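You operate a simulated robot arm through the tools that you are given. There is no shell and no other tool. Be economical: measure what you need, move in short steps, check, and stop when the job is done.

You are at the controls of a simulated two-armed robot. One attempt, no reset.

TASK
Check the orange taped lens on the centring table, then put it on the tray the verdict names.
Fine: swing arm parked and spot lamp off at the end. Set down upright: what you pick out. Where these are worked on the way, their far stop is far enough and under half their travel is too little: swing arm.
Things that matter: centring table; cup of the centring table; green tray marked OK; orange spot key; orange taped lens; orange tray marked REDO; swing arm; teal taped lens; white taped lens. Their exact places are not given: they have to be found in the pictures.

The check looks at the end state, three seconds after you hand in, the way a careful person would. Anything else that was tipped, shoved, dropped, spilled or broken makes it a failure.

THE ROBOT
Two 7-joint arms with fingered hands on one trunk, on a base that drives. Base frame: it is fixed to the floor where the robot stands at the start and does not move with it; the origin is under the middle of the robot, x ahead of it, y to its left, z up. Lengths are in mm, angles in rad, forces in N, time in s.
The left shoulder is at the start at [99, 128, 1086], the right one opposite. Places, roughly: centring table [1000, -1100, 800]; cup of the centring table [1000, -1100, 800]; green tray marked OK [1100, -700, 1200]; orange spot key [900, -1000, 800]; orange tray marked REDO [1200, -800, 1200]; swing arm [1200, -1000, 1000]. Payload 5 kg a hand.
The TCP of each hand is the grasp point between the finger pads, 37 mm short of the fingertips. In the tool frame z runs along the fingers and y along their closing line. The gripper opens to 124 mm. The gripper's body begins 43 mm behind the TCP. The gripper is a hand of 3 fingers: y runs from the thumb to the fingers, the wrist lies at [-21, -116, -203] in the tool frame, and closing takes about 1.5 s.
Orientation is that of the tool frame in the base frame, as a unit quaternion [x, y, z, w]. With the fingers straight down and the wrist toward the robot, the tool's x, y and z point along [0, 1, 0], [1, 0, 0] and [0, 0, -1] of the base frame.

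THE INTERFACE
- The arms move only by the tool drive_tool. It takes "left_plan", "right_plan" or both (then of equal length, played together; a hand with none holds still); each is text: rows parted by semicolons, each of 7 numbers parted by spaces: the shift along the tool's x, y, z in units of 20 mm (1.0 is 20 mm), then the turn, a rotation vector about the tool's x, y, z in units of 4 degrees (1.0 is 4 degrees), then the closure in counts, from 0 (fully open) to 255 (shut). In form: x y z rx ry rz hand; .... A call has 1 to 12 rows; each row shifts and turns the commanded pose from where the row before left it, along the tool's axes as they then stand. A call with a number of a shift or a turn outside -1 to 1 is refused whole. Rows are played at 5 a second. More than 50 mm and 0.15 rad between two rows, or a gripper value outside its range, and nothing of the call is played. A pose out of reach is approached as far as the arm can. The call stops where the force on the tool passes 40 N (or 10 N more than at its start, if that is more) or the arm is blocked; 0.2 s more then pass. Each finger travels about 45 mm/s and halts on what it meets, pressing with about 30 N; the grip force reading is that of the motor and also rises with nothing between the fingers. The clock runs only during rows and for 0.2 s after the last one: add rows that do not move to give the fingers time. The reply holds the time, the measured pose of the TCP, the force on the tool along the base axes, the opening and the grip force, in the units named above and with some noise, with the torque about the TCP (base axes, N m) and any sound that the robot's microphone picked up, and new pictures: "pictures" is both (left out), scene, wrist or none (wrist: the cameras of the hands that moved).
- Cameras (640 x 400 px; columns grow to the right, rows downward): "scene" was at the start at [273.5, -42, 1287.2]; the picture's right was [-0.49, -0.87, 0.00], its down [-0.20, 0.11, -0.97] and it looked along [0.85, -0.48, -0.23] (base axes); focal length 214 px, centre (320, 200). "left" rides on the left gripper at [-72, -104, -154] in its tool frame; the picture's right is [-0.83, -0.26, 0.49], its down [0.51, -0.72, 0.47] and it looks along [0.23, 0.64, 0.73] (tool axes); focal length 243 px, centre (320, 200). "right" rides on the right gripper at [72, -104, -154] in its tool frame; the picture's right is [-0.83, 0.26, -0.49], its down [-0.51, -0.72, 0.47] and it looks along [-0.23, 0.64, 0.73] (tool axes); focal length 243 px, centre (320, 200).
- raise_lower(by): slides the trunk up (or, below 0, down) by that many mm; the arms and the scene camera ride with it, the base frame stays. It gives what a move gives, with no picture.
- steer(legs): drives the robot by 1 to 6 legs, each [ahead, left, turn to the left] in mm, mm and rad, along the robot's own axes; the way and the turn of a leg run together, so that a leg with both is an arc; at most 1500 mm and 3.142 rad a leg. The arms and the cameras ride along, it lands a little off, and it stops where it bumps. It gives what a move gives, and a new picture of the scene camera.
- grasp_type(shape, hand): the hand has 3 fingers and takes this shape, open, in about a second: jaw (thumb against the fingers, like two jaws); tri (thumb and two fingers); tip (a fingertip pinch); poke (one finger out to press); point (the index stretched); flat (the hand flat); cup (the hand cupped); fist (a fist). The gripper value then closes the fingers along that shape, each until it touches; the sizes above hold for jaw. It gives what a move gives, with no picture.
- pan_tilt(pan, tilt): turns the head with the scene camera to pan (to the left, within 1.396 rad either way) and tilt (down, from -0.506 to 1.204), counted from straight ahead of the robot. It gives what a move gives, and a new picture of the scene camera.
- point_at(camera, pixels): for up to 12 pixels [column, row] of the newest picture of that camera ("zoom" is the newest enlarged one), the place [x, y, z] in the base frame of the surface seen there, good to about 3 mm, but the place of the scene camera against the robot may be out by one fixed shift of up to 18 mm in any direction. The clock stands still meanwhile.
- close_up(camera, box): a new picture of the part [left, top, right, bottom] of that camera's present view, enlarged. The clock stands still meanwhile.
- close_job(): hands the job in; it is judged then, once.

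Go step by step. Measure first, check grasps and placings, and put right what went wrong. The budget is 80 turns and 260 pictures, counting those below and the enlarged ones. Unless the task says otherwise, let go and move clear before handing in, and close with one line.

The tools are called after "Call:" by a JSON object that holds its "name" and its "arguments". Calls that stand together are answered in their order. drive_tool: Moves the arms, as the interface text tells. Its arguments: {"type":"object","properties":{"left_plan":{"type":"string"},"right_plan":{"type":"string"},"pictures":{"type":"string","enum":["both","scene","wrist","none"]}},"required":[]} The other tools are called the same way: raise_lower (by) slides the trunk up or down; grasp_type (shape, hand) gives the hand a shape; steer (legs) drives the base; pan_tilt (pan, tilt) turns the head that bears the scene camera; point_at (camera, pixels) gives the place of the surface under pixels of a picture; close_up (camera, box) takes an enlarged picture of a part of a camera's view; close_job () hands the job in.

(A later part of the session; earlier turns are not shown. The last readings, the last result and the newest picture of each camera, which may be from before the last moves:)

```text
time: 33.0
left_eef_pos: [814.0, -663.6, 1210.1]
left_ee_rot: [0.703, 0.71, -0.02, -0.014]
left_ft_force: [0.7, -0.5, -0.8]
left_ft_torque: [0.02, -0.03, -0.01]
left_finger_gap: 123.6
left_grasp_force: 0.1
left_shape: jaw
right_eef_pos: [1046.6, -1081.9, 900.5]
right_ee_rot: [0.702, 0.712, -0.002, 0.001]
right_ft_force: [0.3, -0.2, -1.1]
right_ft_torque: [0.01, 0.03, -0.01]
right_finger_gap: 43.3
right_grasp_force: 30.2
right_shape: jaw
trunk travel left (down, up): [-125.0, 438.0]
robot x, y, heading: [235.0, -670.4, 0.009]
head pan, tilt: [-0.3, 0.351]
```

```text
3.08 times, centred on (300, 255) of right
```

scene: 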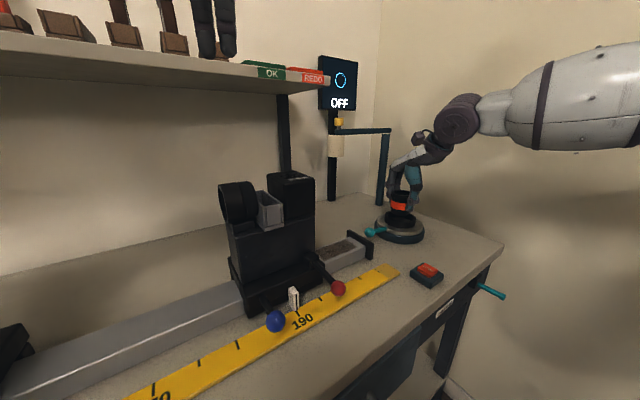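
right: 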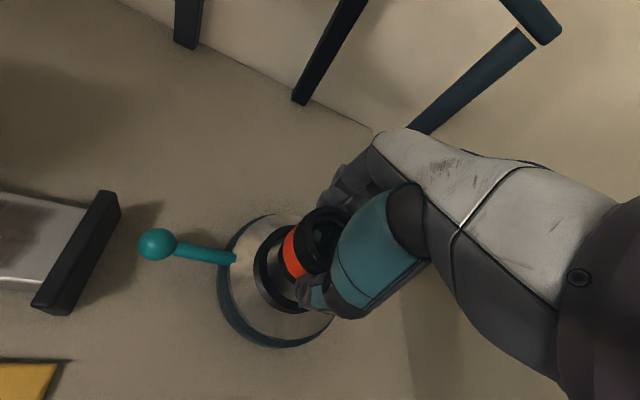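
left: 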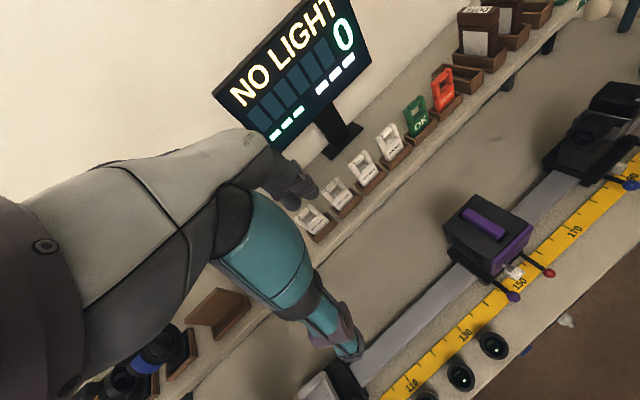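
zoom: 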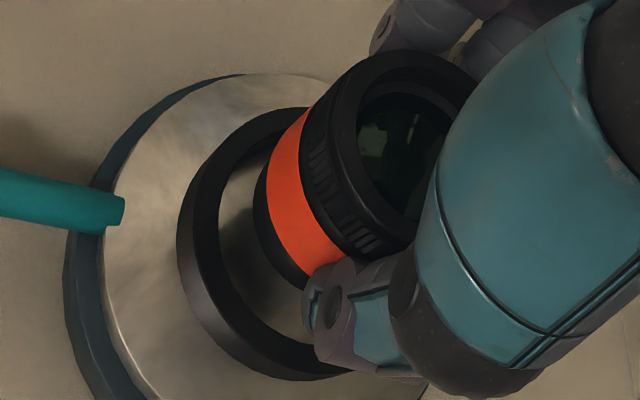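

Scene zoom shows the lens (257..383) centred over the cup (217..427), and heights agree. I'll lower it 29 mm.

Call:
{"name": "drive_tool", "arguments": {"right_plan": "0 0 0.5 0 0 0 255;0 0 0.5 0 0 0 255;0 0 0.3 0 0 0 255;0 0 0.15 0 0 0 255;0 0 0 0 0 0 255", "pictures": "both"}}

Call:
{"name": "close_up", "arguments": {"camera": "scene", "box": [360, 180, 440, 240]}}

```text
time: 34.2
left_eef_pos: [813.1, -663.3, 1210.7]
left_ee_rot: [0.704, 0.71, -0.019, -0.014]
left_ft_force: [0.0, 0.8, 0.0]
left_ft_torque: [-0.03, 0.03, 0.0]
left_finger_gap: 123.8
left_grasp_force: 0.1
left_shape: jaw
right_eef_pos: [1045.6, -1082.1, 871.6]
right_ee_rot: [0.702, 0.712, -0.001, 0.001]
right_ft_force: [0.7, 0.3, 4.2]
right_ft_torque: [-0.01, 0.2, -0.01]
right_finger_gap: 43.8
right_grasp_force: 29.9
right_shape: jaw
trunk travel left (down, up): [-125.0, 438.0]
robot x, y, heading: [236.0, -670.0, 0.015]
head pan, tilt: [-0.3, 0.351]
```

scene: 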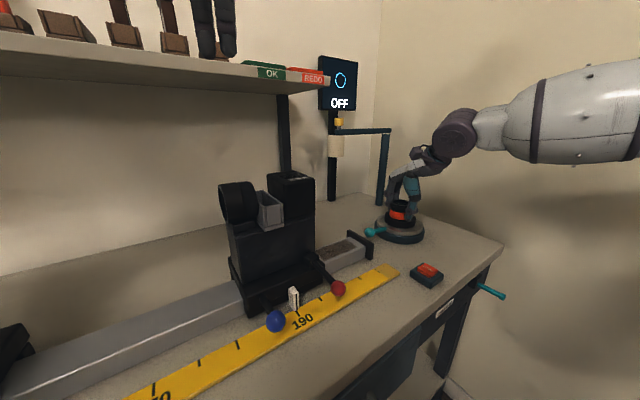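
right: 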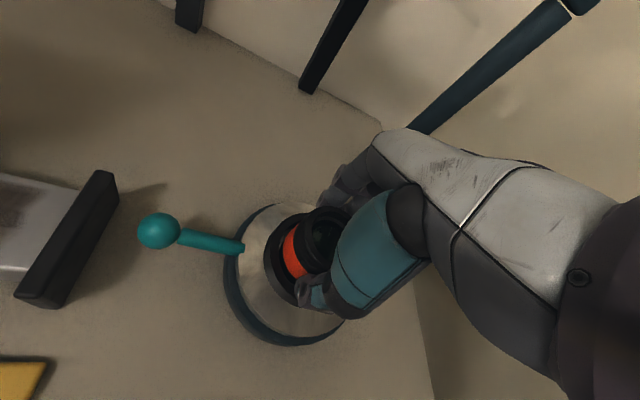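

```text
6.67 times, centred on (400, 210) of scene
```

zoom: 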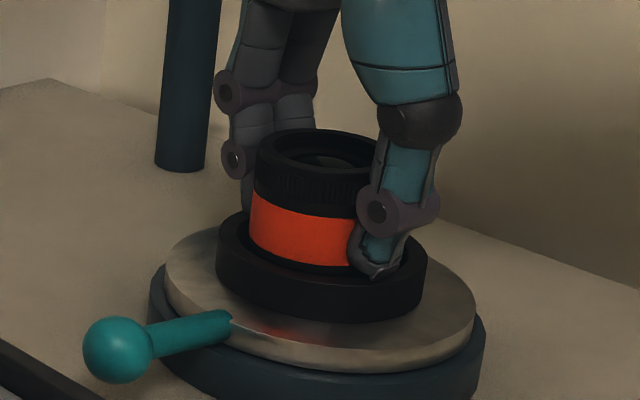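

Contact at 4 N upward with the lens inside the ring. I'll open slightly first, then fully, watching force.

Call:
{"name": "drive_tool", "arguments": {"right_plan": "0 0 0 0 0 0 160;0 0 -0.15 0 0 0 150;0 0 -0.15 0 0 0 120;0 0 0 0 0 0 60;0 0 0 0 0 0 0;0 0 0 0 0 0 0;0 0 0 0 0 0 0", "pictures": "wrist"}}

Call:
{"name": "close_up", "arguments": {"camera": "scene", "box": [360, 180, 440, 240]}}

```text
time: 35.8
left_eef_pos: [814.2, -664.6, 1210.4]
left_ee_rot: [0.704, 0.71, -0.019, -0.014]
left_ft_force: [-0.3, 0.2, -0.5]
left_ft_torque: [0.03, -0.02, 0.02]
left_finger_gap: 123.7
left_grasp_force: 0.0
left_shape: jaw
right_eef_pos: [1045.2, -1081.2, 877.4]
right_ee_rot: [0.702, 0.712, -0.001, 0.002]
right_ft_force: [-0.1, 0.6, -0.2]
right_ft_torque: [0.0, 0.02, 0.01]
right_finger_gap: 123.7
right_grasp_force: 0.0
right_shape: jaw
trunk travel left (down, up): [-125.0, 438.0]
robot x, y, heading: [234.5, -669.1, 0.017]
head pan, tilt: [-0.3, 0.351]
```

right: 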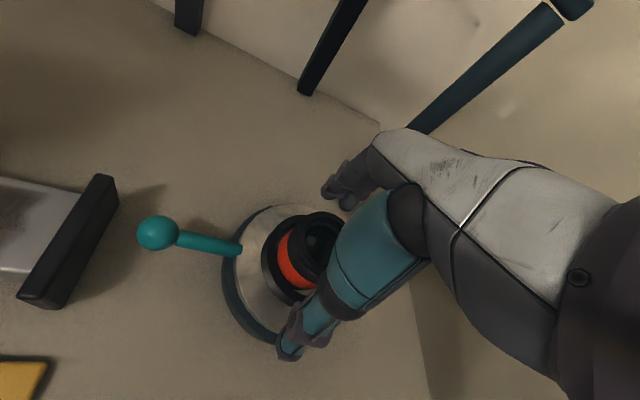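

```text
6.67 times, centred on (400, 210) of scene
```

zoom: 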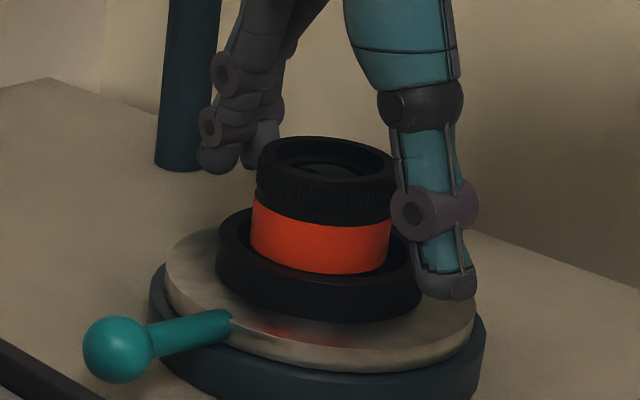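

The lens stands upright in the cup and the hand is open. I'll lift clear, raise the trunk, and look at the swing arm.

Call:
{"name": "drive_tool", "arguments": {"right_plan": "0 0 -1 0 0 0 0;0 0 -1 0 0 0 0;0 0 -1 0 0 0 0;0 0 -1 0 0 0 0;0 0 -1 0 0 0 0;0 -1 -1 0 0 0 0;0 -1 -1 0 0 0 0;0 -1 -1 0 0 0 0;0 -1 -1 0 0 0 0;0 -1 -1 0 0 0 0", "pictures": "none"}}

Call:
{"name": "raise_lower", "arguments": {"by": 150}}

Call:
{"name": "pan_tilt", "arguments": {"pan": -0.35, "tilt": 0.4}}

Call:
{"name": "close_up", "arguments": {"camera": "scene", "box": [270, 60, 430, 210]}}

Call:
{"name": "close_up", "arguments": {"camera": "right", "box": [160, 0, 560, 250]}}

```text
time: 38.0
left_eef_pos: [812.6, -664.5, 1211.0]
left_ee_rot: [0.703, 0.711, -0.018, -0.015]
left_ft_force: [-0.1, -1.2, 0.4]
left_ft_torque: [-0.04, -0.01, 0.0]
left_finger_gap: 124.1
left_grasp_force: 0.0
left_shape: jaw
right_eef_pos: [946.2, -1082.7, 1078.1]
right_ee_rot: [0.702, 0.712, -0.001, 0.002]
right_ft_force: [-0.3, 0.5, 0.2]
right_ft_torque: [0.0, -0.01, 0.01]
right_finger_gap: 124.0
right_grasp_force: 0.2
right_shape: jaw
trunk travel left (down, up): [-125.0, 438.0]
robot x, y, heading: [237.5, -666.1, 0.014]
head pan, tilt: [-0.3, 0.351]
```

```text
time: 39.8
left_eef_pos: [814.2, -663.4, 1360.4]
left_ee_rot: [0.704, 0.71, -0.02, -0.015]
left_ft_force: [-0.2, 0.5, 0.6]
left_ft_torque: [0.02, 0.0, -0.03]
left_finger_gap: 123.7
left_grasp_force: 0.0
left_shape: jaw
right_eef_pos: [947.6, -1083.1, 1226.8]
right_ee_rot: [0.702, 0.712, -0.002, 0.0]
right_ft_force: [-0.1, 0.9, -1.3]
right_ft_torque: [-0.01, 0.01, -0.01]
right_finger_gap: 123.6
right_grasp_force: 0.1
right_shape: jaw
trunk travel left (down, up): [-275.0, 288.0]
robot x, y, heading: [235.8, -672.9, 0.013]
head pan, tilt: [-0.3, 0.351]
```

```text
time: 40.4
left_eef_pos: [813.4, -663.7, 1361.0]
left_ee_rot: [0.704, 0.71, -0.02, -0.015]
left_ft_force: [0.3, -0.2, -0.3]
left_ft_torque: [0.03, -0.02, 0.01]
left_finger_gap: 123.8
left_grasp_force: 0.0
left_shape: jaw
right_eef_pos: [947.0, -1083.8, 1227.2]
right_ee_rot: [0.702, 0.712, -0.002, 0.001]
right_ft_force: [-0.9, 0.7, -0.4]
right_ft_torque: [-0.01, 0.01, 0.0]
right_finger_gap: 123.7
right_grasp_force: 0.0
right_shape: jaw
trunk travel left (down, up): [-275.0, 288.0]
robot x, y, heading: [232.4, -665.5, 0.015]
head pan, tilt: [-0.351, 0.4]
```

scene: 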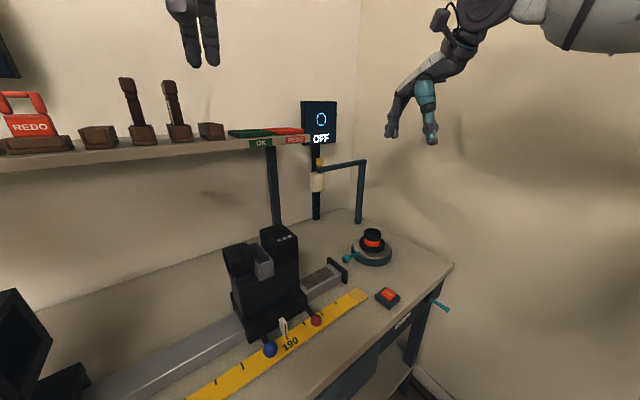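

```text
2.67 times, centred on (350, 135) of scene
```

zoom: 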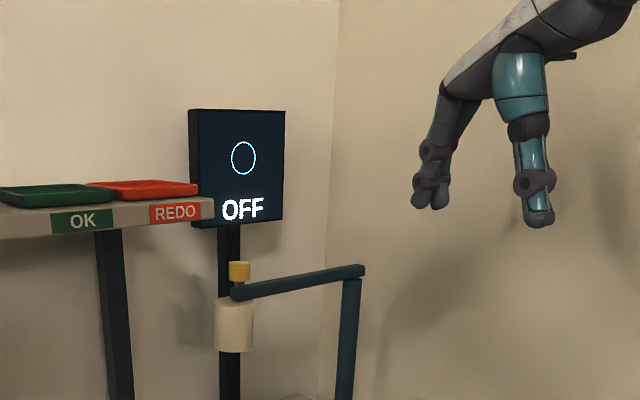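

```text
1.60 times, centred on (360, 125) of right
```

zoom: 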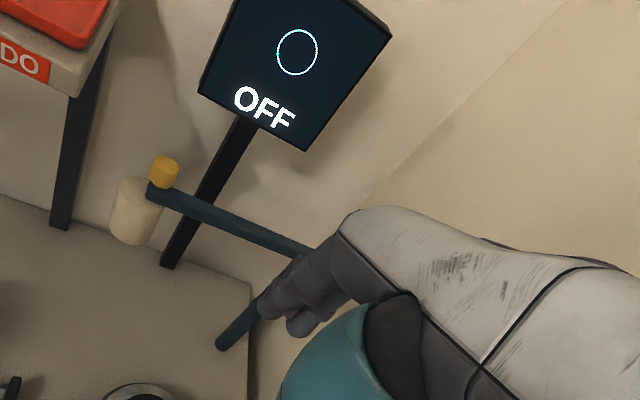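

The yellow knob is at the beam's free end (right zoom (164,170)), the post end near (310,245). I'll measure them and the lens.

Call:
{"name": "point_at", "arguments": {"camera": "zoom", "pixels": [[166, 158], [163, 178], [154, 170], [175, 172], [132, 215], [150, 187], [220, 220], [290, 248], [235, 335], [80, 50], [45, 60], [300, 20]]}}

Call:
{"name": "point_at", "arguments": {"camera": "scene", "pixels": [[320, 160], [320, 167], [317, 184], [363, 161], [340, 166], [358, 215], [388, 294], [372, 240], [250, 132], [290, 131]]}}

```text
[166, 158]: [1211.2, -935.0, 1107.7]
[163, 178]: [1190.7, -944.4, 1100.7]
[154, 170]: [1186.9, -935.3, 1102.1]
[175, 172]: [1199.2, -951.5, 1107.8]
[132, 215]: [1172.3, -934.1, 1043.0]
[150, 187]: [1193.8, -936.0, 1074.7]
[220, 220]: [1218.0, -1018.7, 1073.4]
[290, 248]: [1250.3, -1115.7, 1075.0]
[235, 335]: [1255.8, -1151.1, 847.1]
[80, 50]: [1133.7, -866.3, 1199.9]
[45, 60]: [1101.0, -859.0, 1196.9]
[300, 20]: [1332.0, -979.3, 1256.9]
```

```text
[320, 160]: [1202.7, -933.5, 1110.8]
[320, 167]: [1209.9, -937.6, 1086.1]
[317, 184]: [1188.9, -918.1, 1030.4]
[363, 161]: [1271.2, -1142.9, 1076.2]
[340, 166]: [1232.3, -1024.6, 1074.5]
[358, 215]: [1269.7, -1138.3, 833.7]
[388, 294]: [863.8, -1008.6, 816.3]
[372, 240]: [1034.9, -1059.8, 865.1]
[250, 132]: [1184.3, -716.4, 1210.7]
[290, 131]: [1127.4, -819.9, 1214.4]
```

Knob centre ≈(1198,-941), top 1108, beam top 1075; post ≈(1262,-1142), so a swing of ~57° brings the lamp over the cup. I'll yaw the hand 24° and start toward the knob from above.

Call:
{"name": "drive_tool", "arguments": {"right_plan": "0 0 0 0 0 -1 0;0 0 0 0 0 -1 0;0 0 0 0 0 -1 0;0 0 0 0 0 -1 0;0 0 0 0 0 -1 0;0 0 0 0 0 -1 0;0.1 1 0 0 0 0 0;0.1 1 0 0 0 0 0;0.1 1 0 0 0 0 0;0.1 1 0 0 0 0 0;0.1 1 0 0 0 0 0;0.1 1 0 0 0 0 0", "pictures": "both"}}

```text
time: 43.0
left_eef_pos: [814.4, -663.6, 1360.6]
left_ee_rot: [0.703, 0.71, -0.02, -0.013]
left_ft_force: [-0.6, -0.3, 0.4]
left_ft_torque: [-0.01, 0.03, 0.02]
left_finger_gap: 123.8
left_grasp_force: 0.0
left_shape: jaw
right_eef_pos: [1052.8, -1020.5, 1226.1]
right_ee_rot: [0.538, 0.843, -0.002, 0.001]
right_ft_force: [0.0, 0.4, -0.4]
right_ft_torque: [0.0, 0.0, 0.02]
right_finger_gap: 123.6
right_grasp_force: 0.1
right_shape: jaw
trunk travel left (down, up): [-275.0, 288.0]
robot x, y, heading: [233.6, -668.0, 0.015]
head pan, tilt: [-0.351, 0.4]
```

scene: 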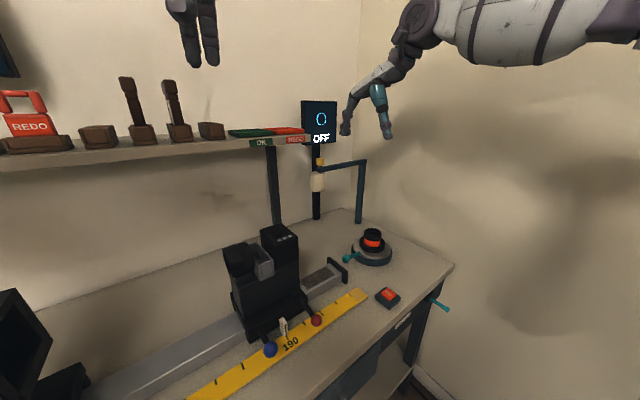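
right: 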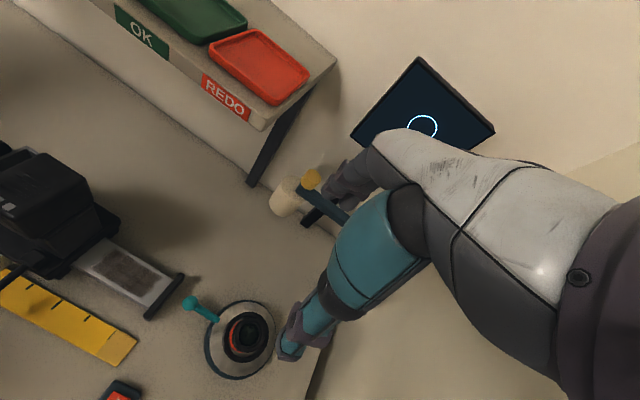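

Knob now at right-image (310,180), lens in cup (247,333). I'll measure knob, screen and trays from here.

Call:
{"name": "point_at", "arguments": {"camera": "right", "pixels": [[311, 175], [306, 182], [309, 187], [317, 180], [283, 200], [320, 200], [353, 137], [420, 65], [190, 15], [262, 68], [247, 330], [310, 85]]}}

Call:
{"name": "close_up", "arguments": {"camera": "right", "box": [240, 140, 400, 240]}}

```text
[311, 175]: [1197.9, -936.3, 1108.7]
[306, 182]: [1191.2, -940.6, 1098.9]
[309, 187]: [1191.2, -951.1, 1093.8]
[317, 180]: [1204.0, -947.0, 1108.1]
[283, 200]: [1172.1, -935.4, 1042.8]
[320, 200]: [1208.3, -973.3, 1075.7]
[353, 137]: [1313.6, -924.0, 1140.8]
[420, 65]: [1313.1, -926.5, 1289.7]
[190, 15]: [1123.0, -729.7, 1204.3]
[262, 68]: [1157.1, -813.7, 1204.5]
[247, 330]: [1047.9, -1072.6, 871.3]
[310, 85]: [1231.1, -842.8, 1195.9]
```

```text
4.00 times, centred on (320, 190) of right
```

zoom: 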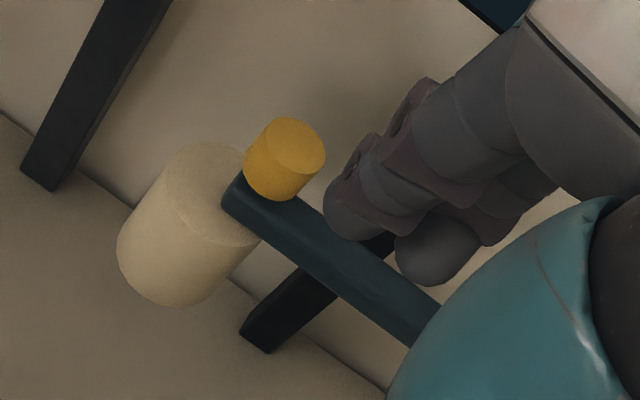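

Knob top centre ≈(1200,-942,1108); the screen edge at x 1313 is close, so I'll half-close the fingers and approach above the knob.

Call:
{"name": "drive_tool", "arguments": {"right_plan": "0.05 0.92 0 0 0 0 130;0.05 0.92 0 0 0 0 130;0.05 0.92 0 0 0 0 130;0.05 0.92 0 0 0 0 130;0.05 0.92 0.3 0 0 0 130;0.05 0.92 0.5 0 0 0 130;0.06 0.92 0.7 0 0 0 130;0.06 0.92 0.9 0 0 0 130;0.06 0.92 1 0 0 0 130;0 0 0 0 0 0 130", "pictures": "both"}}

Call:
{"name": "close_up", "arguments": {"camera": "right", "box": [240, 140, 400, 300]}}

Call:
{"name": "close_up", "arguments": {"camera": "scene", "box": [280, 80, 400, 220]}}

```text
time: 45.2
left_eef_pos: [813.3, -663.9, 1360.9]
left_ee_rot: [0.704, 0.71, -0.02, -0.015]
left_ft_force: [0.1, -0.9, 0.1]
left_ft_torque: [-0.04, -0.03, -0.02]
left_finger_gap: 123.9
left_grasp_force: 0.1
left_shape: jaw
right_eef_pos: [1195.2, -944.4, 1160.8]
right_ee_rot: [0.539, 0.842, -0.002, 0.001]
right_ft_force: [-0.9, 0.4, 1.5]
right_ft_torque: [0.03, 0.0, 0.04]
right_finger_gap: 61.7
right_grasp_force: 0.1
right_shape: jaw
trunk travel left (down, up): [-275.0, 288.0]
robot x, y, heading: [236.8, -668.6, 0.012]
head pan, tilt: [-0.351, 0.4]
```

scene: 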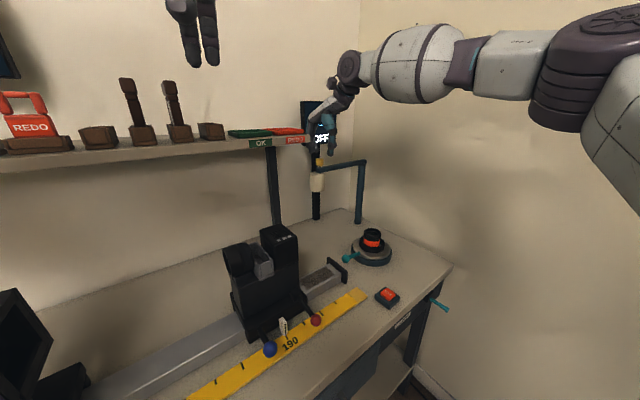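
right: 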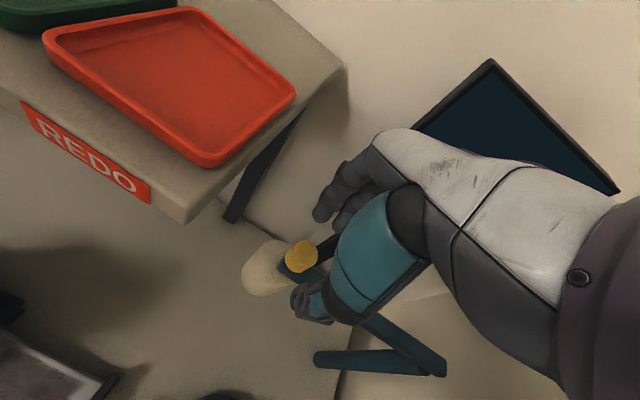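

```text
2.50 times, centred on (320, 220) of right
```

zoom: 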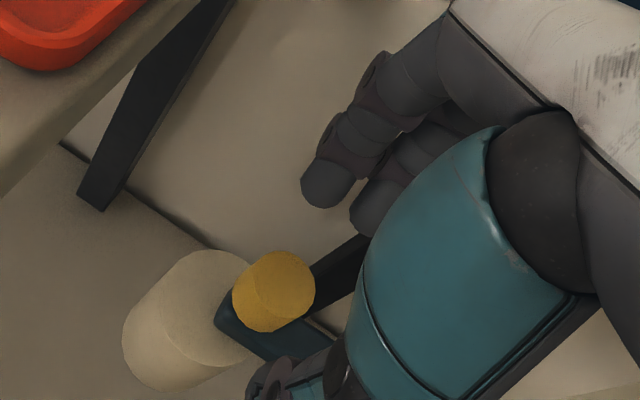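

```text
2.86 times, centred on (340, 150) of scene
```

zoom: 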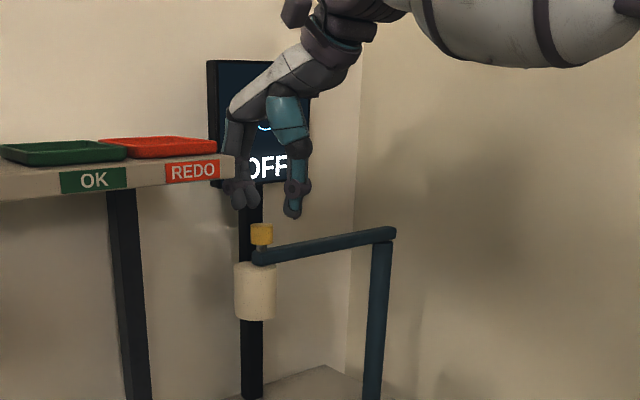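

The fingers are right over the knob. I'll verify the knob centre once more before going down.

Call:
{"name": "point_at", "arguments": {"camera": "right", "pixels": [[302, 243], [290, 253], [305, 268], [314, 257], [303, 256]]}}

```text
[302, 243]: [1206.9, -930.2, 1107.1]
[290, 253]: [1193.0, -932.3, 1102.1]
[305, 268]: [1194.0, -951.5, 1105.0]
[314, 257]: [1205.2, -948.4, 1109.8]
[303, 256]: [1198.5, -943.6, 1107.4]
```

Knob centre (1200,-941). I'll go down to TCP z≈1119 and close on it.

Call:
{"name": "drive_tool", "arguments": {"right_plan": "0.03 0.29 0.7 0 0 0 130;0 0 0.7 0 0 0 130;0 0 0.7 0 0 0 130;0 0 0 0 0 0 255;0 0 0 0 0 0 255;0 0 0 0 0 0 255;0 0 0 0 0 0 255;0 0 0 0 0 0 255;0 0 0 0 0 0 255;0 0 0 0 0 0 255", "pictures": "both"}}

Call:
{"name": "close_up", "arguments": {"camera": "scene", "box": [280, 80, 400, 220]}}

```text
time: 47.4
left_eef_pos: [813.6, -664.3, 1359.3]
left_ee_rot: [0.704, 0.71, -0.02, -0.015]
left_ft_force: [-0.6, -0.2, -0.1]
left_ft_torque: [0.01, -0.01, -0.01]
left_finger_gap: 123.9
left_grasp_force: 0.1
left_shape: jaw
right_eef_pos: [1202.4, -940.6, 1117.7]
right_ee_rot: [0.539, 0.842, -0.002, 0.002]
right_ft_force: [-2.3, 0.1, -3.4]
right_ft_torque: [0.03, 0.04, 0.0]
right_finger_gap: 18.0
right_grasp_force: 29.9
right_shape: jaw
trunk travel left (down, up): [-275.0, 288.0]
robot x, y, heading: [236.6, -662.7, 0.014]
head pan, tilt: [-0.351, 0.4]
```

scene: 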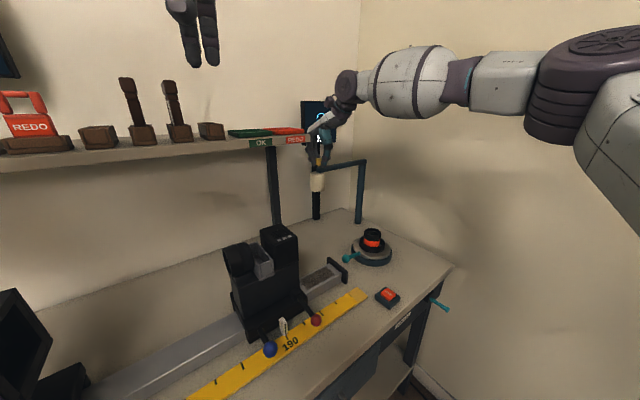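
right: 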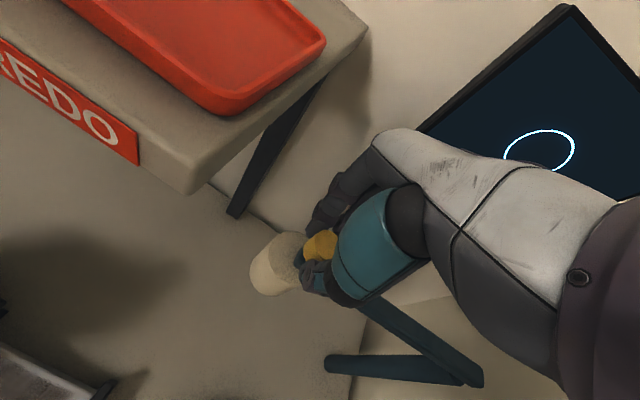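

```text
2.86 times, centred on (340, 150) of scene
```

zoom: 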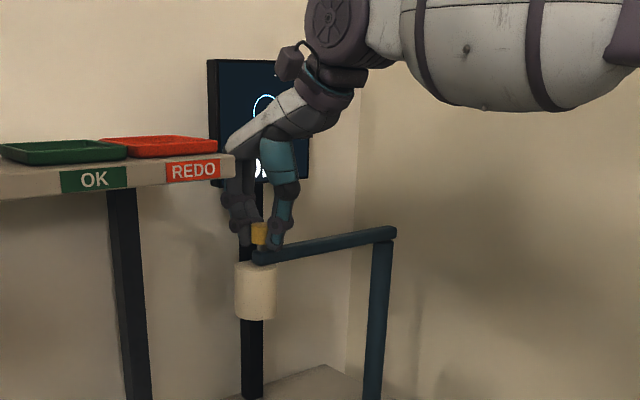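

The knob is gripped (gap 18 mm, 30 N). I'll swing it along its arc about the post, 28° first.

Call:
{"name": "drive_tool", "arguments": {"right_plan": "0.072 -0.726 0 0 0 -0.5 255;0.047 -0.728 0 0 0 -0.5 255;0.022 -0.73 0 0 0 -0.5 255;-0.004 -0.73 0 0 0 -0.5 255;-0.029 -0.729 0 0 0 -0.5 255;-0.055 -0.728 0 0 0 -0.5 255;-0.08 -0.726 0 0 0 -0.5 255", "pictures": "both"}}

```text
time: 49.0
left_eef_pos: [813.7, -664.1, 1360.1]
left_ee_rot: [0.704, 0.71, -0.019, -0.014]
left_ft_force: [0.7, -0.6, -0.3]
left_ft_torque: [0.01, -0.01, -0.02]
left_finger_gap: 123.8
left_grasp_force: 0.1
left_shape: jaw
right_eef_pos: [1114.6, -993.9, 1117.2]
right_ee_rot: [0.431, 0.902, -0.003, -0.001]
right_ft_force: [-7.6, 9.5, -9.8]
right_ft_torque: [0.36, 0.1, 0.24]
right_finger_gap: 17.9
right_grasp_force: 29.7
right_shape: jaw
trunk travel left (down, up): [-275.0, 288.0]
robot x, y, heading: [235.6, -669.2, 0.011]
head pan, tilt: [-0.351, 0.4]
```

scene: 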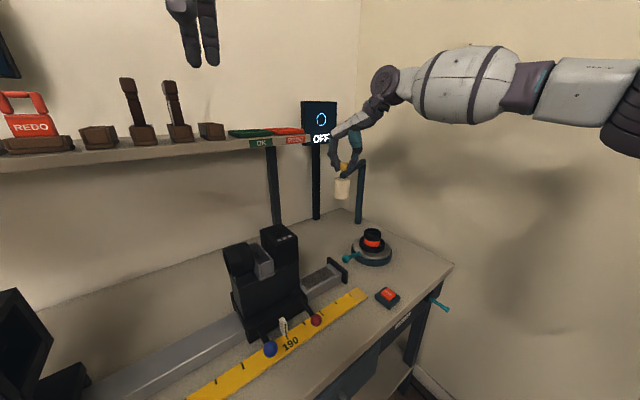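
right: 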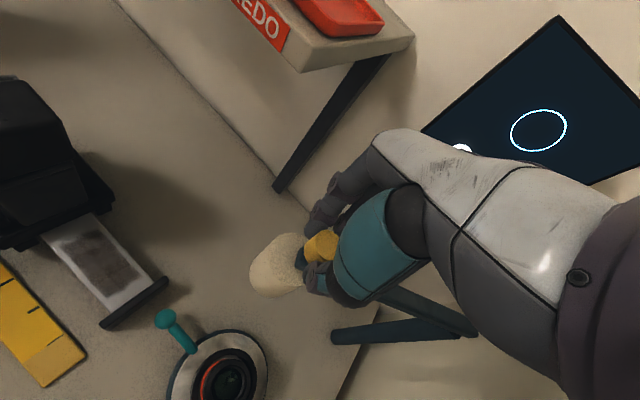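

The arm swung smoothly to about 135° with small force. I'll swing the remaining 28°.

Call:
{"name": "drive_tool", "arguments": {"right_plan": "-0.065 -0.722 -0.05 0 0 -0.5 255;-0.09 -0.718 -0.05 0 0 -0.5 255;-0.116 -0.713 0 0 0 -0.5 255;-0.14 -0.707 0 0 0 -0.5 255;-0.17 -0.7 0 0 0 -0.5 255;-0.2 -0.693 0 0 0 -0.5 255;-0.22 -0.685 0 0 0 -0.5 255", "pictures": "both"}}

Call:
{"name": "close_up", "arguments": {"camera": "scene", "box": [300, 80, 420, 290]}}

```text
time: 50.6
left_eef_pos: [815.5, -665.9, 1360.3]
left_ee_rot: [0.704, 0.71, -0.02, -0.016]
left_ft_force: [0.4, -0.5, 0.1]
left_ft_torque: [0.0, 0.02, 0.03]
left_finger_gap: 124.1
left_grasp_force: 0.1
left_shape: jaw
right_eef_pos: [1058.8, -1079.7, 1117.9]
right_ee_rot: [0.319, 0.948, -0.001, 0.0]
right_ft_force: [-10.6, 4.2, -23.6]
right_ft_torque: [0.26, 0.3, 0.33]
right_finger_gap: 16.3
right_grasp_force: 29.6
right_shape: jaw
trunk travel left (down, up): [-275.0, 288.0]
robot x, y, heading: [236.8, -673.0, 0.014]
head pan, tilt: [-0.351, 0.4]
```

scene: 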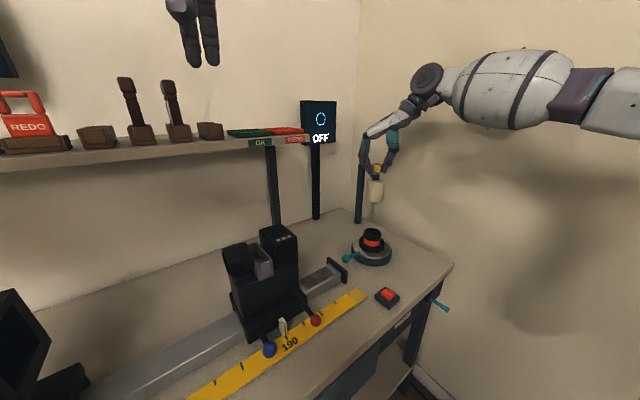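
right: 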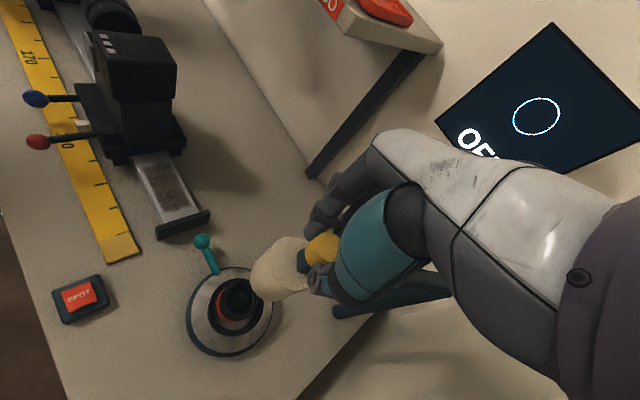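

```text
1.90 times, centred on (360, 185) of scene
```

zoom: 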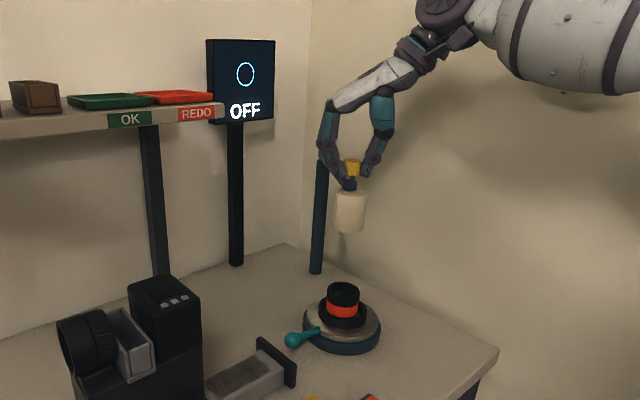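

The lamp hangs nearly over the lens. I'll nudge on by up to 8° to see whether the far stop is there.

Call:
{"name": "drive_tool", "arguments": {"right_plan": "-0.2 -0.68 -0.05 0 0 -0.5 255;-0.22 -0.67 -0.05 0 0 -0.5 255;0 0 0 0 0 0 255", "pictures": "both"}}

Call:
{"name": "close_up", "arguments": {"camera": "scene", "box": [300, 80, 420, 290]}}

```text
time: 51.4
left_eef_pos: [816.4, -659.9, 1360.0]
left_ee_rot: [0.704, 0.71, -0.021, -0.013]
left_ft_force: [0.1, 0.3, 0.3]
left_ft_torque: [0.02, -0.02, 0.02]
left_finger_gap: 123.8
left_grasp_force: 0.2
left_shape: jaw
right_eef_pos: [1053.1, -1097.2, 1120.1]
right_ee_rot: [0.284, 0.959, -0.002, 0.0]
right_ft_force: [-0.6, 32.5, -21.0]
right_ft_torque: [0.86, 0.11, 0.5]
right_finger_gap: 15.8
right_grasp_force: 29.5
right_shape: jaw
trunk travel left (down, up): [-275.0, 288.0]
robot x, y, heading: [235.1, -668.9, 0.017]
head pan, tilt: [-0.351, 0.4]
```

scene: 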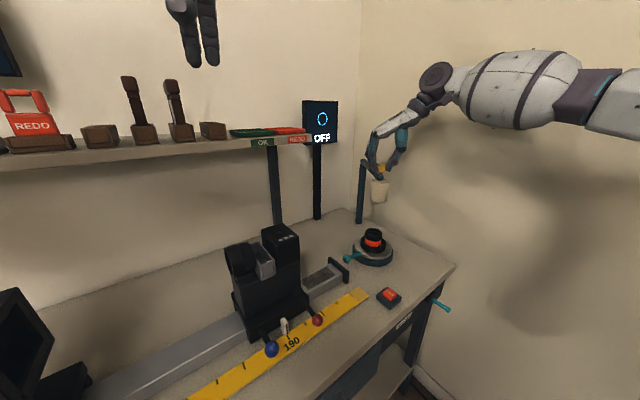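
right: 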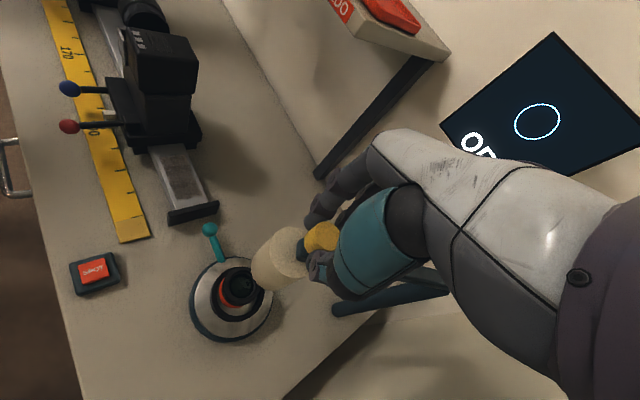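

```text
1.90 times, centred on (360, 185) of scene
```

zoom: 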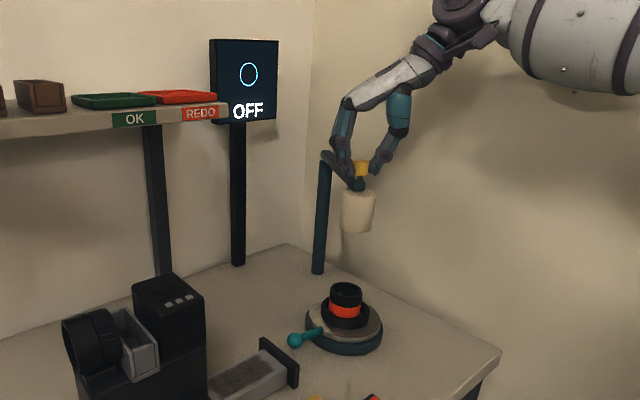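

The far stop is reached (32 N tangential). I'll ease back slightly, open, and lift off.

Call:
{"name": "drive_tool", "arguments": {"right_plan": "0 0.2 0 0 0 0 255;0 0 0 0 0 0 100;0 0 0 0 0 0 100;0 0 0 0 0 0 100;0 0 0 0 0 0 100;0 0 -1 0 0 0 100;0 0 -1 0 0 0 100;0 0 -1 0 0 0 100;0 -0.5 -1 0 0 0 100;0 -0.7 -1 0 0 0 100;0 -0.7 -0.5 0 0 0 100;0 -0.7 0 0 0 0 100", "pictures": "both"}}

Call:
{"name": "close_up", "arguments": {"camera": "right", "box": [0, 140, 320, 380]}}

```text
time: 54.0
left_eef_pos: [813.4, -663.6, 1360.1]
left_ee_rot: [0.704, 0.71, -0.019, -0.013]
left_ft_force: [-1.1, -0.2, 0.0]
left_ft_torque: [0.0, -0.02, 0.01]
left_finger_gap: 124.0
left_grasp_force: 0.1
left_shape: jaw
right_eef_pos: [1025.2, -1145.8, 1231.4]
right_ee_rot: [0.286, 0.958, -0.001, 0.0]
right_ft_force: [-0.5, -0.5, -0.3]
right_ft_torque: [0.04, -0.02, 0.02]
right_finger_gap: 74.6
right_grasp_force: 0.1
right_shape: jaw
trunk travel left (down, up): [-275.0, 288.0]
robot x, y, heading: [236.6, -667.1, 0.012]
head pan, tilt: [-0.351, 0.4]
```

scene: 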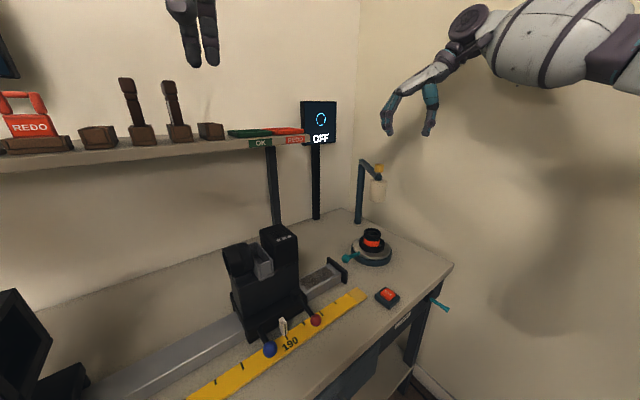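
right: 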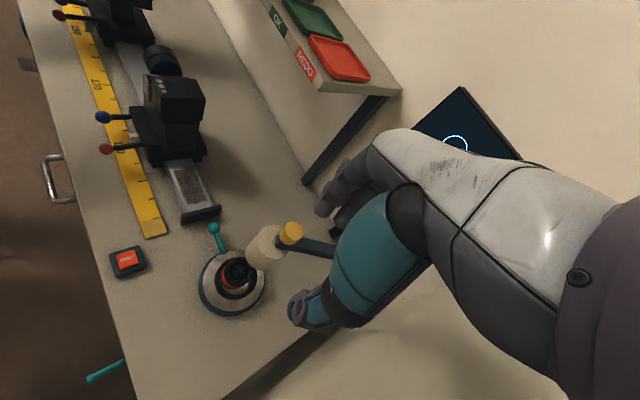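

```text
1.67 times, centred on (160, 260) of right
```

zoom: 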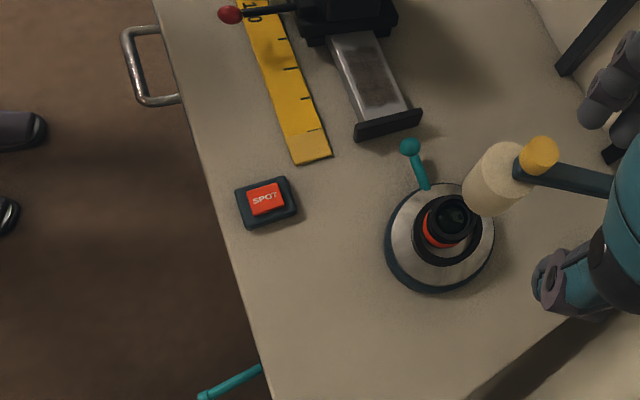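

The lamp stays over the lens. I'll measure the SPOT key and put the hand into poke shape.

Call:
{"name": "point_at", "arguments": {"camera": "zoom", "pixels": [[265, 199], [252, 205], [280, 190], [262, 188], [268, 212], [290, 215], [240, 240], [485, 185], [452, 218], [540, 155], [410, 147]]}}

Call:
{"name": "grasp_type", "arguments": {"hand": "right", "shape": "poke"}}

```text
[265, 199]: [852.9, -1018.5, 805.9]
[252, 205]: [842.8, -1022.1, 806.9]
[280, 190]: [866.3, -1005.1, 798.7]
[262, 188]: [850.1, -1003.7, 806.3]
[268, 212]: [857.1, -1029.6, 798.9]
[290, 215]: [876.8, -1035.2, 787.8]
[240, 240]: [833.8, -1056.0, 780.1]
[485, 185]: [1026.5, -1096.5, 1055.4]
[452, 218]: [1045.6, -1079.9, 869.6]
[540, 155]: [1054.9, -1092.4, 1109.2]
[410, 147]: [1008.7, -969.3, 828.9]
```

```text
time: 54.9
left_eef_pos: [814.6, -665.0, 1361.1]
left_ee_rot: [0.704, 0.71, -0.02, -0.014]
left_ft_force: [0.7, 0.0, 1.0]
left_ft_torque: [0.04, 0.0, -0.03]
left_finger_gap: 123.7
left_grasp_force: 0.1
left_shape: jaw
right_eef_pos: [1024.9, -1145.2, 1231.6]
right_ee_rot: [0.285, 0.958, -0.002, 0.001]
right_ft_force: [0.8, 0.1, 0.4]
right_ft_torque: [-0.03, 0.01, 0.01]
right_finger_gap: 0.0
right_grasp_force: 0.1
right_shape: poke
trunk travel left (down, up): [-275.0, 288.0]
robot x, y, heading: [232.6, -666.4, 0.019]
head pan, tilt: [-0.351, 0.4]
```

Key top ≈(853,-1014,807). I'll bring the hand over it, unwinding the yaw on the way.

Call:
{"name": "drive_tool", "arguments": {"right_plan": "0.873 0.223 0 0 0 1 0;0.886 0.161 0 0 0 1 0;0.896 0.099 0 0 0 1 0;0.9 0.036 0 0 0 1 0;0.901 -0.027 0 0 0 1 0;0.896 -0.089 0.5 0 0 1 0;0.888 -0.152 1 0 0 1 0;0.875 -0.213 1 0 0 1 0;0.859 -0.274 1 0 0 1 0;0.838 -0.333 1 0 0 1 0;0.812 -0.391 1 0 0 1 0;0.783 -0.446 1 0 0 1 0", "pictures": "both"}}

Call:
{"name": "close_up", "arguments": {"camera": "scene", "box": [320, 120, 480, 340]}}

Call:
{"name": "close_up", "arguments": {"camera": "right", "box": [160, 160, 480, 360]}}

```text
time: 57.5
left_eef_pos: [813.5, -662.7, 1362.0]
left_ee_rot: [0.703, 0.711, -0.019, -0.015]
left_ft_force: [-0.1, 0.2, -0.3]
left_ft_torque: [0.01, 0.02, 0.0]
left_finger_gap: 124.1
left_grasp_force: 0.0
left_shape: jaw
right_eef_pos: [879.2, -983.7, 1100.9]
right_ee_rot: [0.651, 0.759, -0.001, 0.001]
right_ft_force: [0.0, -0.9, 0.7]
right_ft_torque: [0.01, -0.01, -0.01]
right_finger_gap: 0.0
right_grasp_force: 0.0
right_shape: poke
trunk travel left (down, up): [-275.0, 288.0]
robot x, y, heading: [236.8, -669.6, 0.011]
head pan, tilt: [-0.351, 0.4]
```

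scene: 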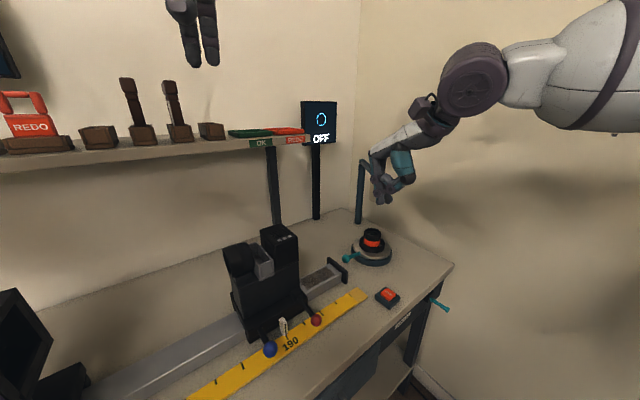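
right: 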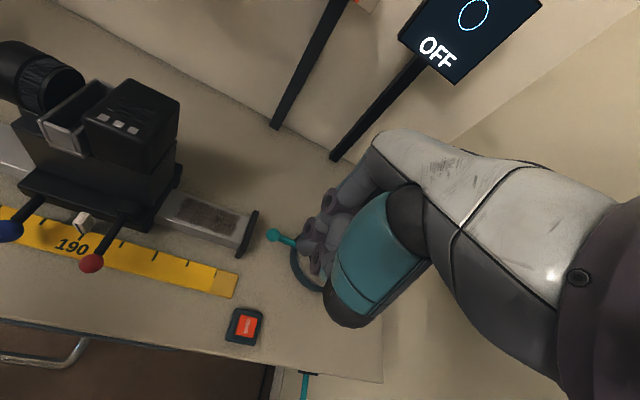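

```text
1.82 times, centred on (400, 230) of scene
```

zoom: 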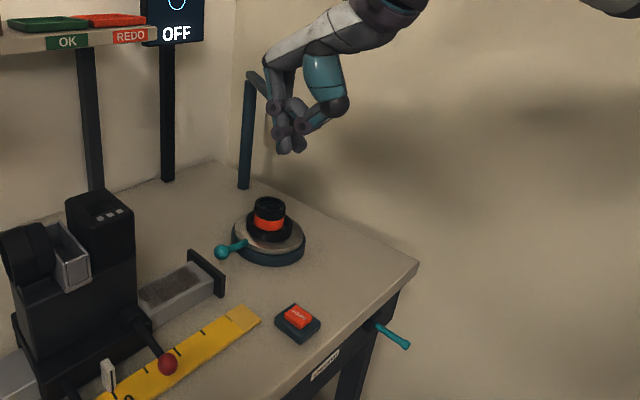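

```text
2.00 times, centred on (320, 260) of right
```

zoom: 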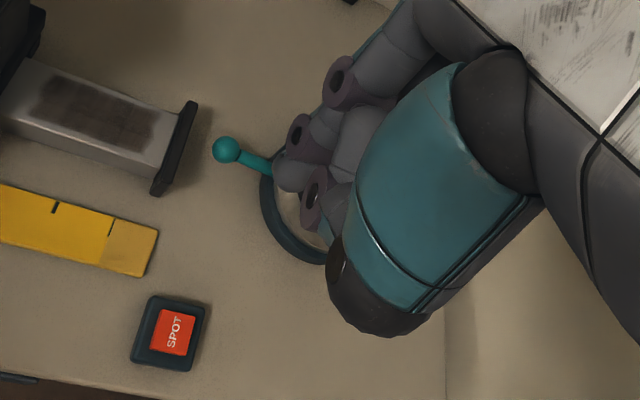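

The poke hand is up at z 1101; I need to know where its tip is. I'll zoom and measure.

Call:
{"name": "close_up", "arguments": {"camera": "scene", "box": [360, 140, 420, 210]}}

Call:
{"name": "point_at", "arguments": {"camera": "scene", "pixels": [[379, 203], [382, 202], [388, 201], [376, 190], [384, 190], [395, 182]]}}

Call:
{"name": "point_at", "arguments": {"camera": "right", "pixels": [[308, 228], [305, 245], [318, 260], [325, 245], [330, 205]]}}

```text
5.71 times, centred on (390, 175) of scene
```

zoom: 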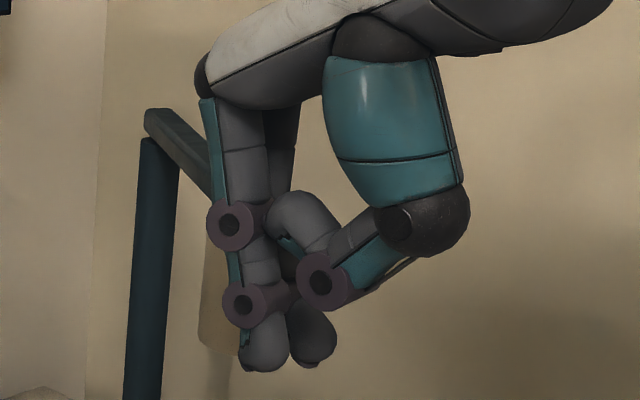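

```text
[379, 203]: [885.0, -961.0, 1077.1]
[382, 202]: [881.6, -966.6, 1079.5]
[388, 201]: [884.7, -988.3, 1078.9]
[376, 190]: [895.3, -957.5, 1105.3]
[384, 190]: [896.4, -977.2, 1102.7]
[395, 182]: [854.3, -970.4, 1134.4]
```

```text
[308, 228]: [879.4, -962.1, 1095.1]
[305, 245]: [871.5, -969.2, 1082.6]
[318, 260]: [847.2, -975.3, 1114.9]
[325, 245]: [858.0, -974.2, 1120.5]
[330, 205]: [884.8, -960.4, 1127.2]
```

Two fingertips hang about 28 mm below the TCP, straddling it by ±12 mm; they'll land on the cap. I'll move down to hover above the key.

Call:
{"name": "drive_tool", "arguments": {"right_plan": "-0.14 -0.15 0.96 0 0 0 0;-0.14 -0.15 0.96 0 0 0 0;-0.14 -0.15 0.96 0 0 0 0;-0.14 -0.15 0.96 0 0 0 0;-0.14 -0.15 0.96 0 0 0 0;-0.14 -0.15 0.96 0 0 0 0;-0.14 -0.15 0.96 0 0 0 0;-0.14 -0.15 0.96 0 0 0 0;-0.14 -0.14 0.96 0 0 0 0;-0.13 -0.14 0.96 0 0 0 0;0 0 0.96 0 0 0 0;0 0 0.96 0 0 0 0", "pictures": "both"}}

Call:
{"name": "close_up", "arguments": {"camera": "scene", "box": [350, 240, 430, 320]}}

Call:
{"name": "close_up", "arguments": {"camera": "right", "box": [220, 170, 380, 310]}}

```text
time: 60.1
left_eef_pos: [814.4, -663.5, 1360.1]
left_ee_rot: [0.704, 0.71, -0.02, -0.015]
left_ft_force: [-0.1, -0.9, -0.2]
left_ft_torque: [0.01, 0.01, 0.0]
left_finger_gap: 124.0
left_grasp_force: 0.0
left_shape: jaw
right_eef_pos: [852.9, -1017.6, 870.5]
right_ee_rot: [0.651, 0.759, -0.002, 0.001]
right_ft_force: [0.4, 0.2, -0.6]
right_ft_torque: [0.01, 0.01, -0.01]
right_finger_gap: 0.0
right_grasp_force: 0.1
right_shape: poke
trunk travel left (down, up): [-275.0, 288.0]
robot x, y, heading: [234.4, -668.4, 0.018]
head pan, tilt: [-0.351, 0.4]
```

scene: 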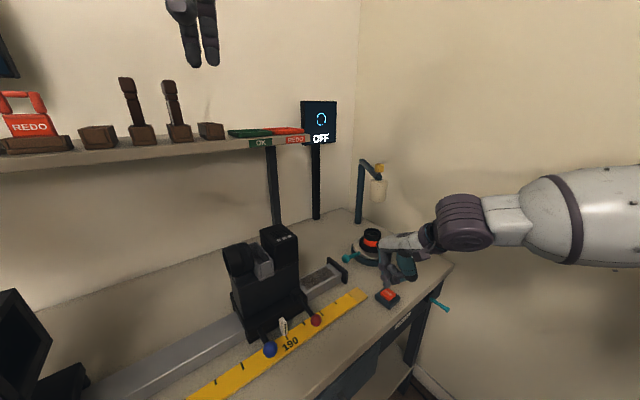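
right: 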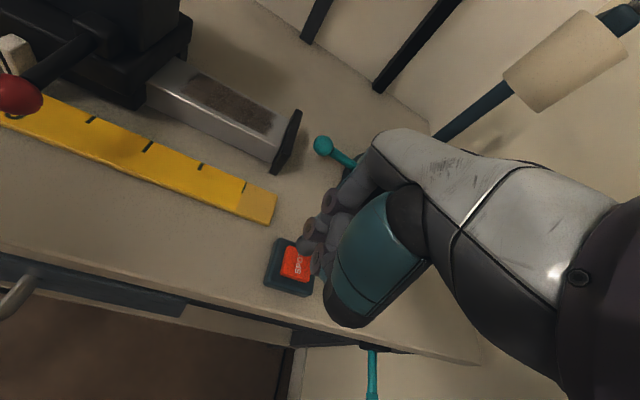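

```text
5.00 times, centred on (390, 280) of scene
```

zoom: 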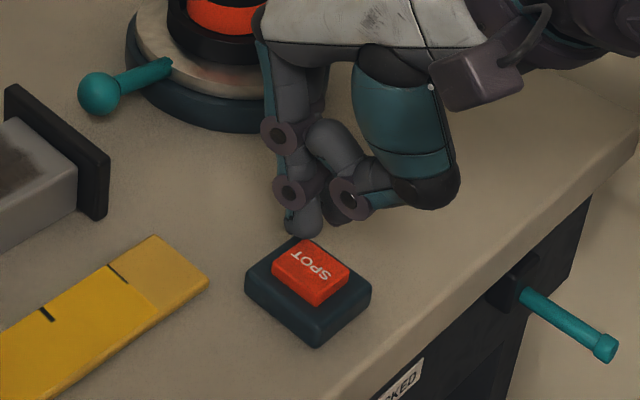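

```text
2.86 times, centred on (300, 240) of right
```

zoom: 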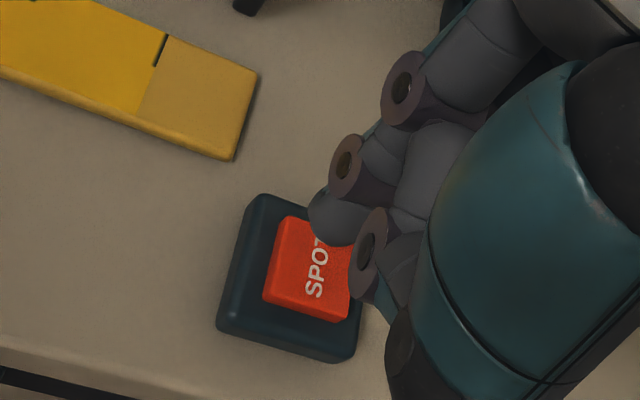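

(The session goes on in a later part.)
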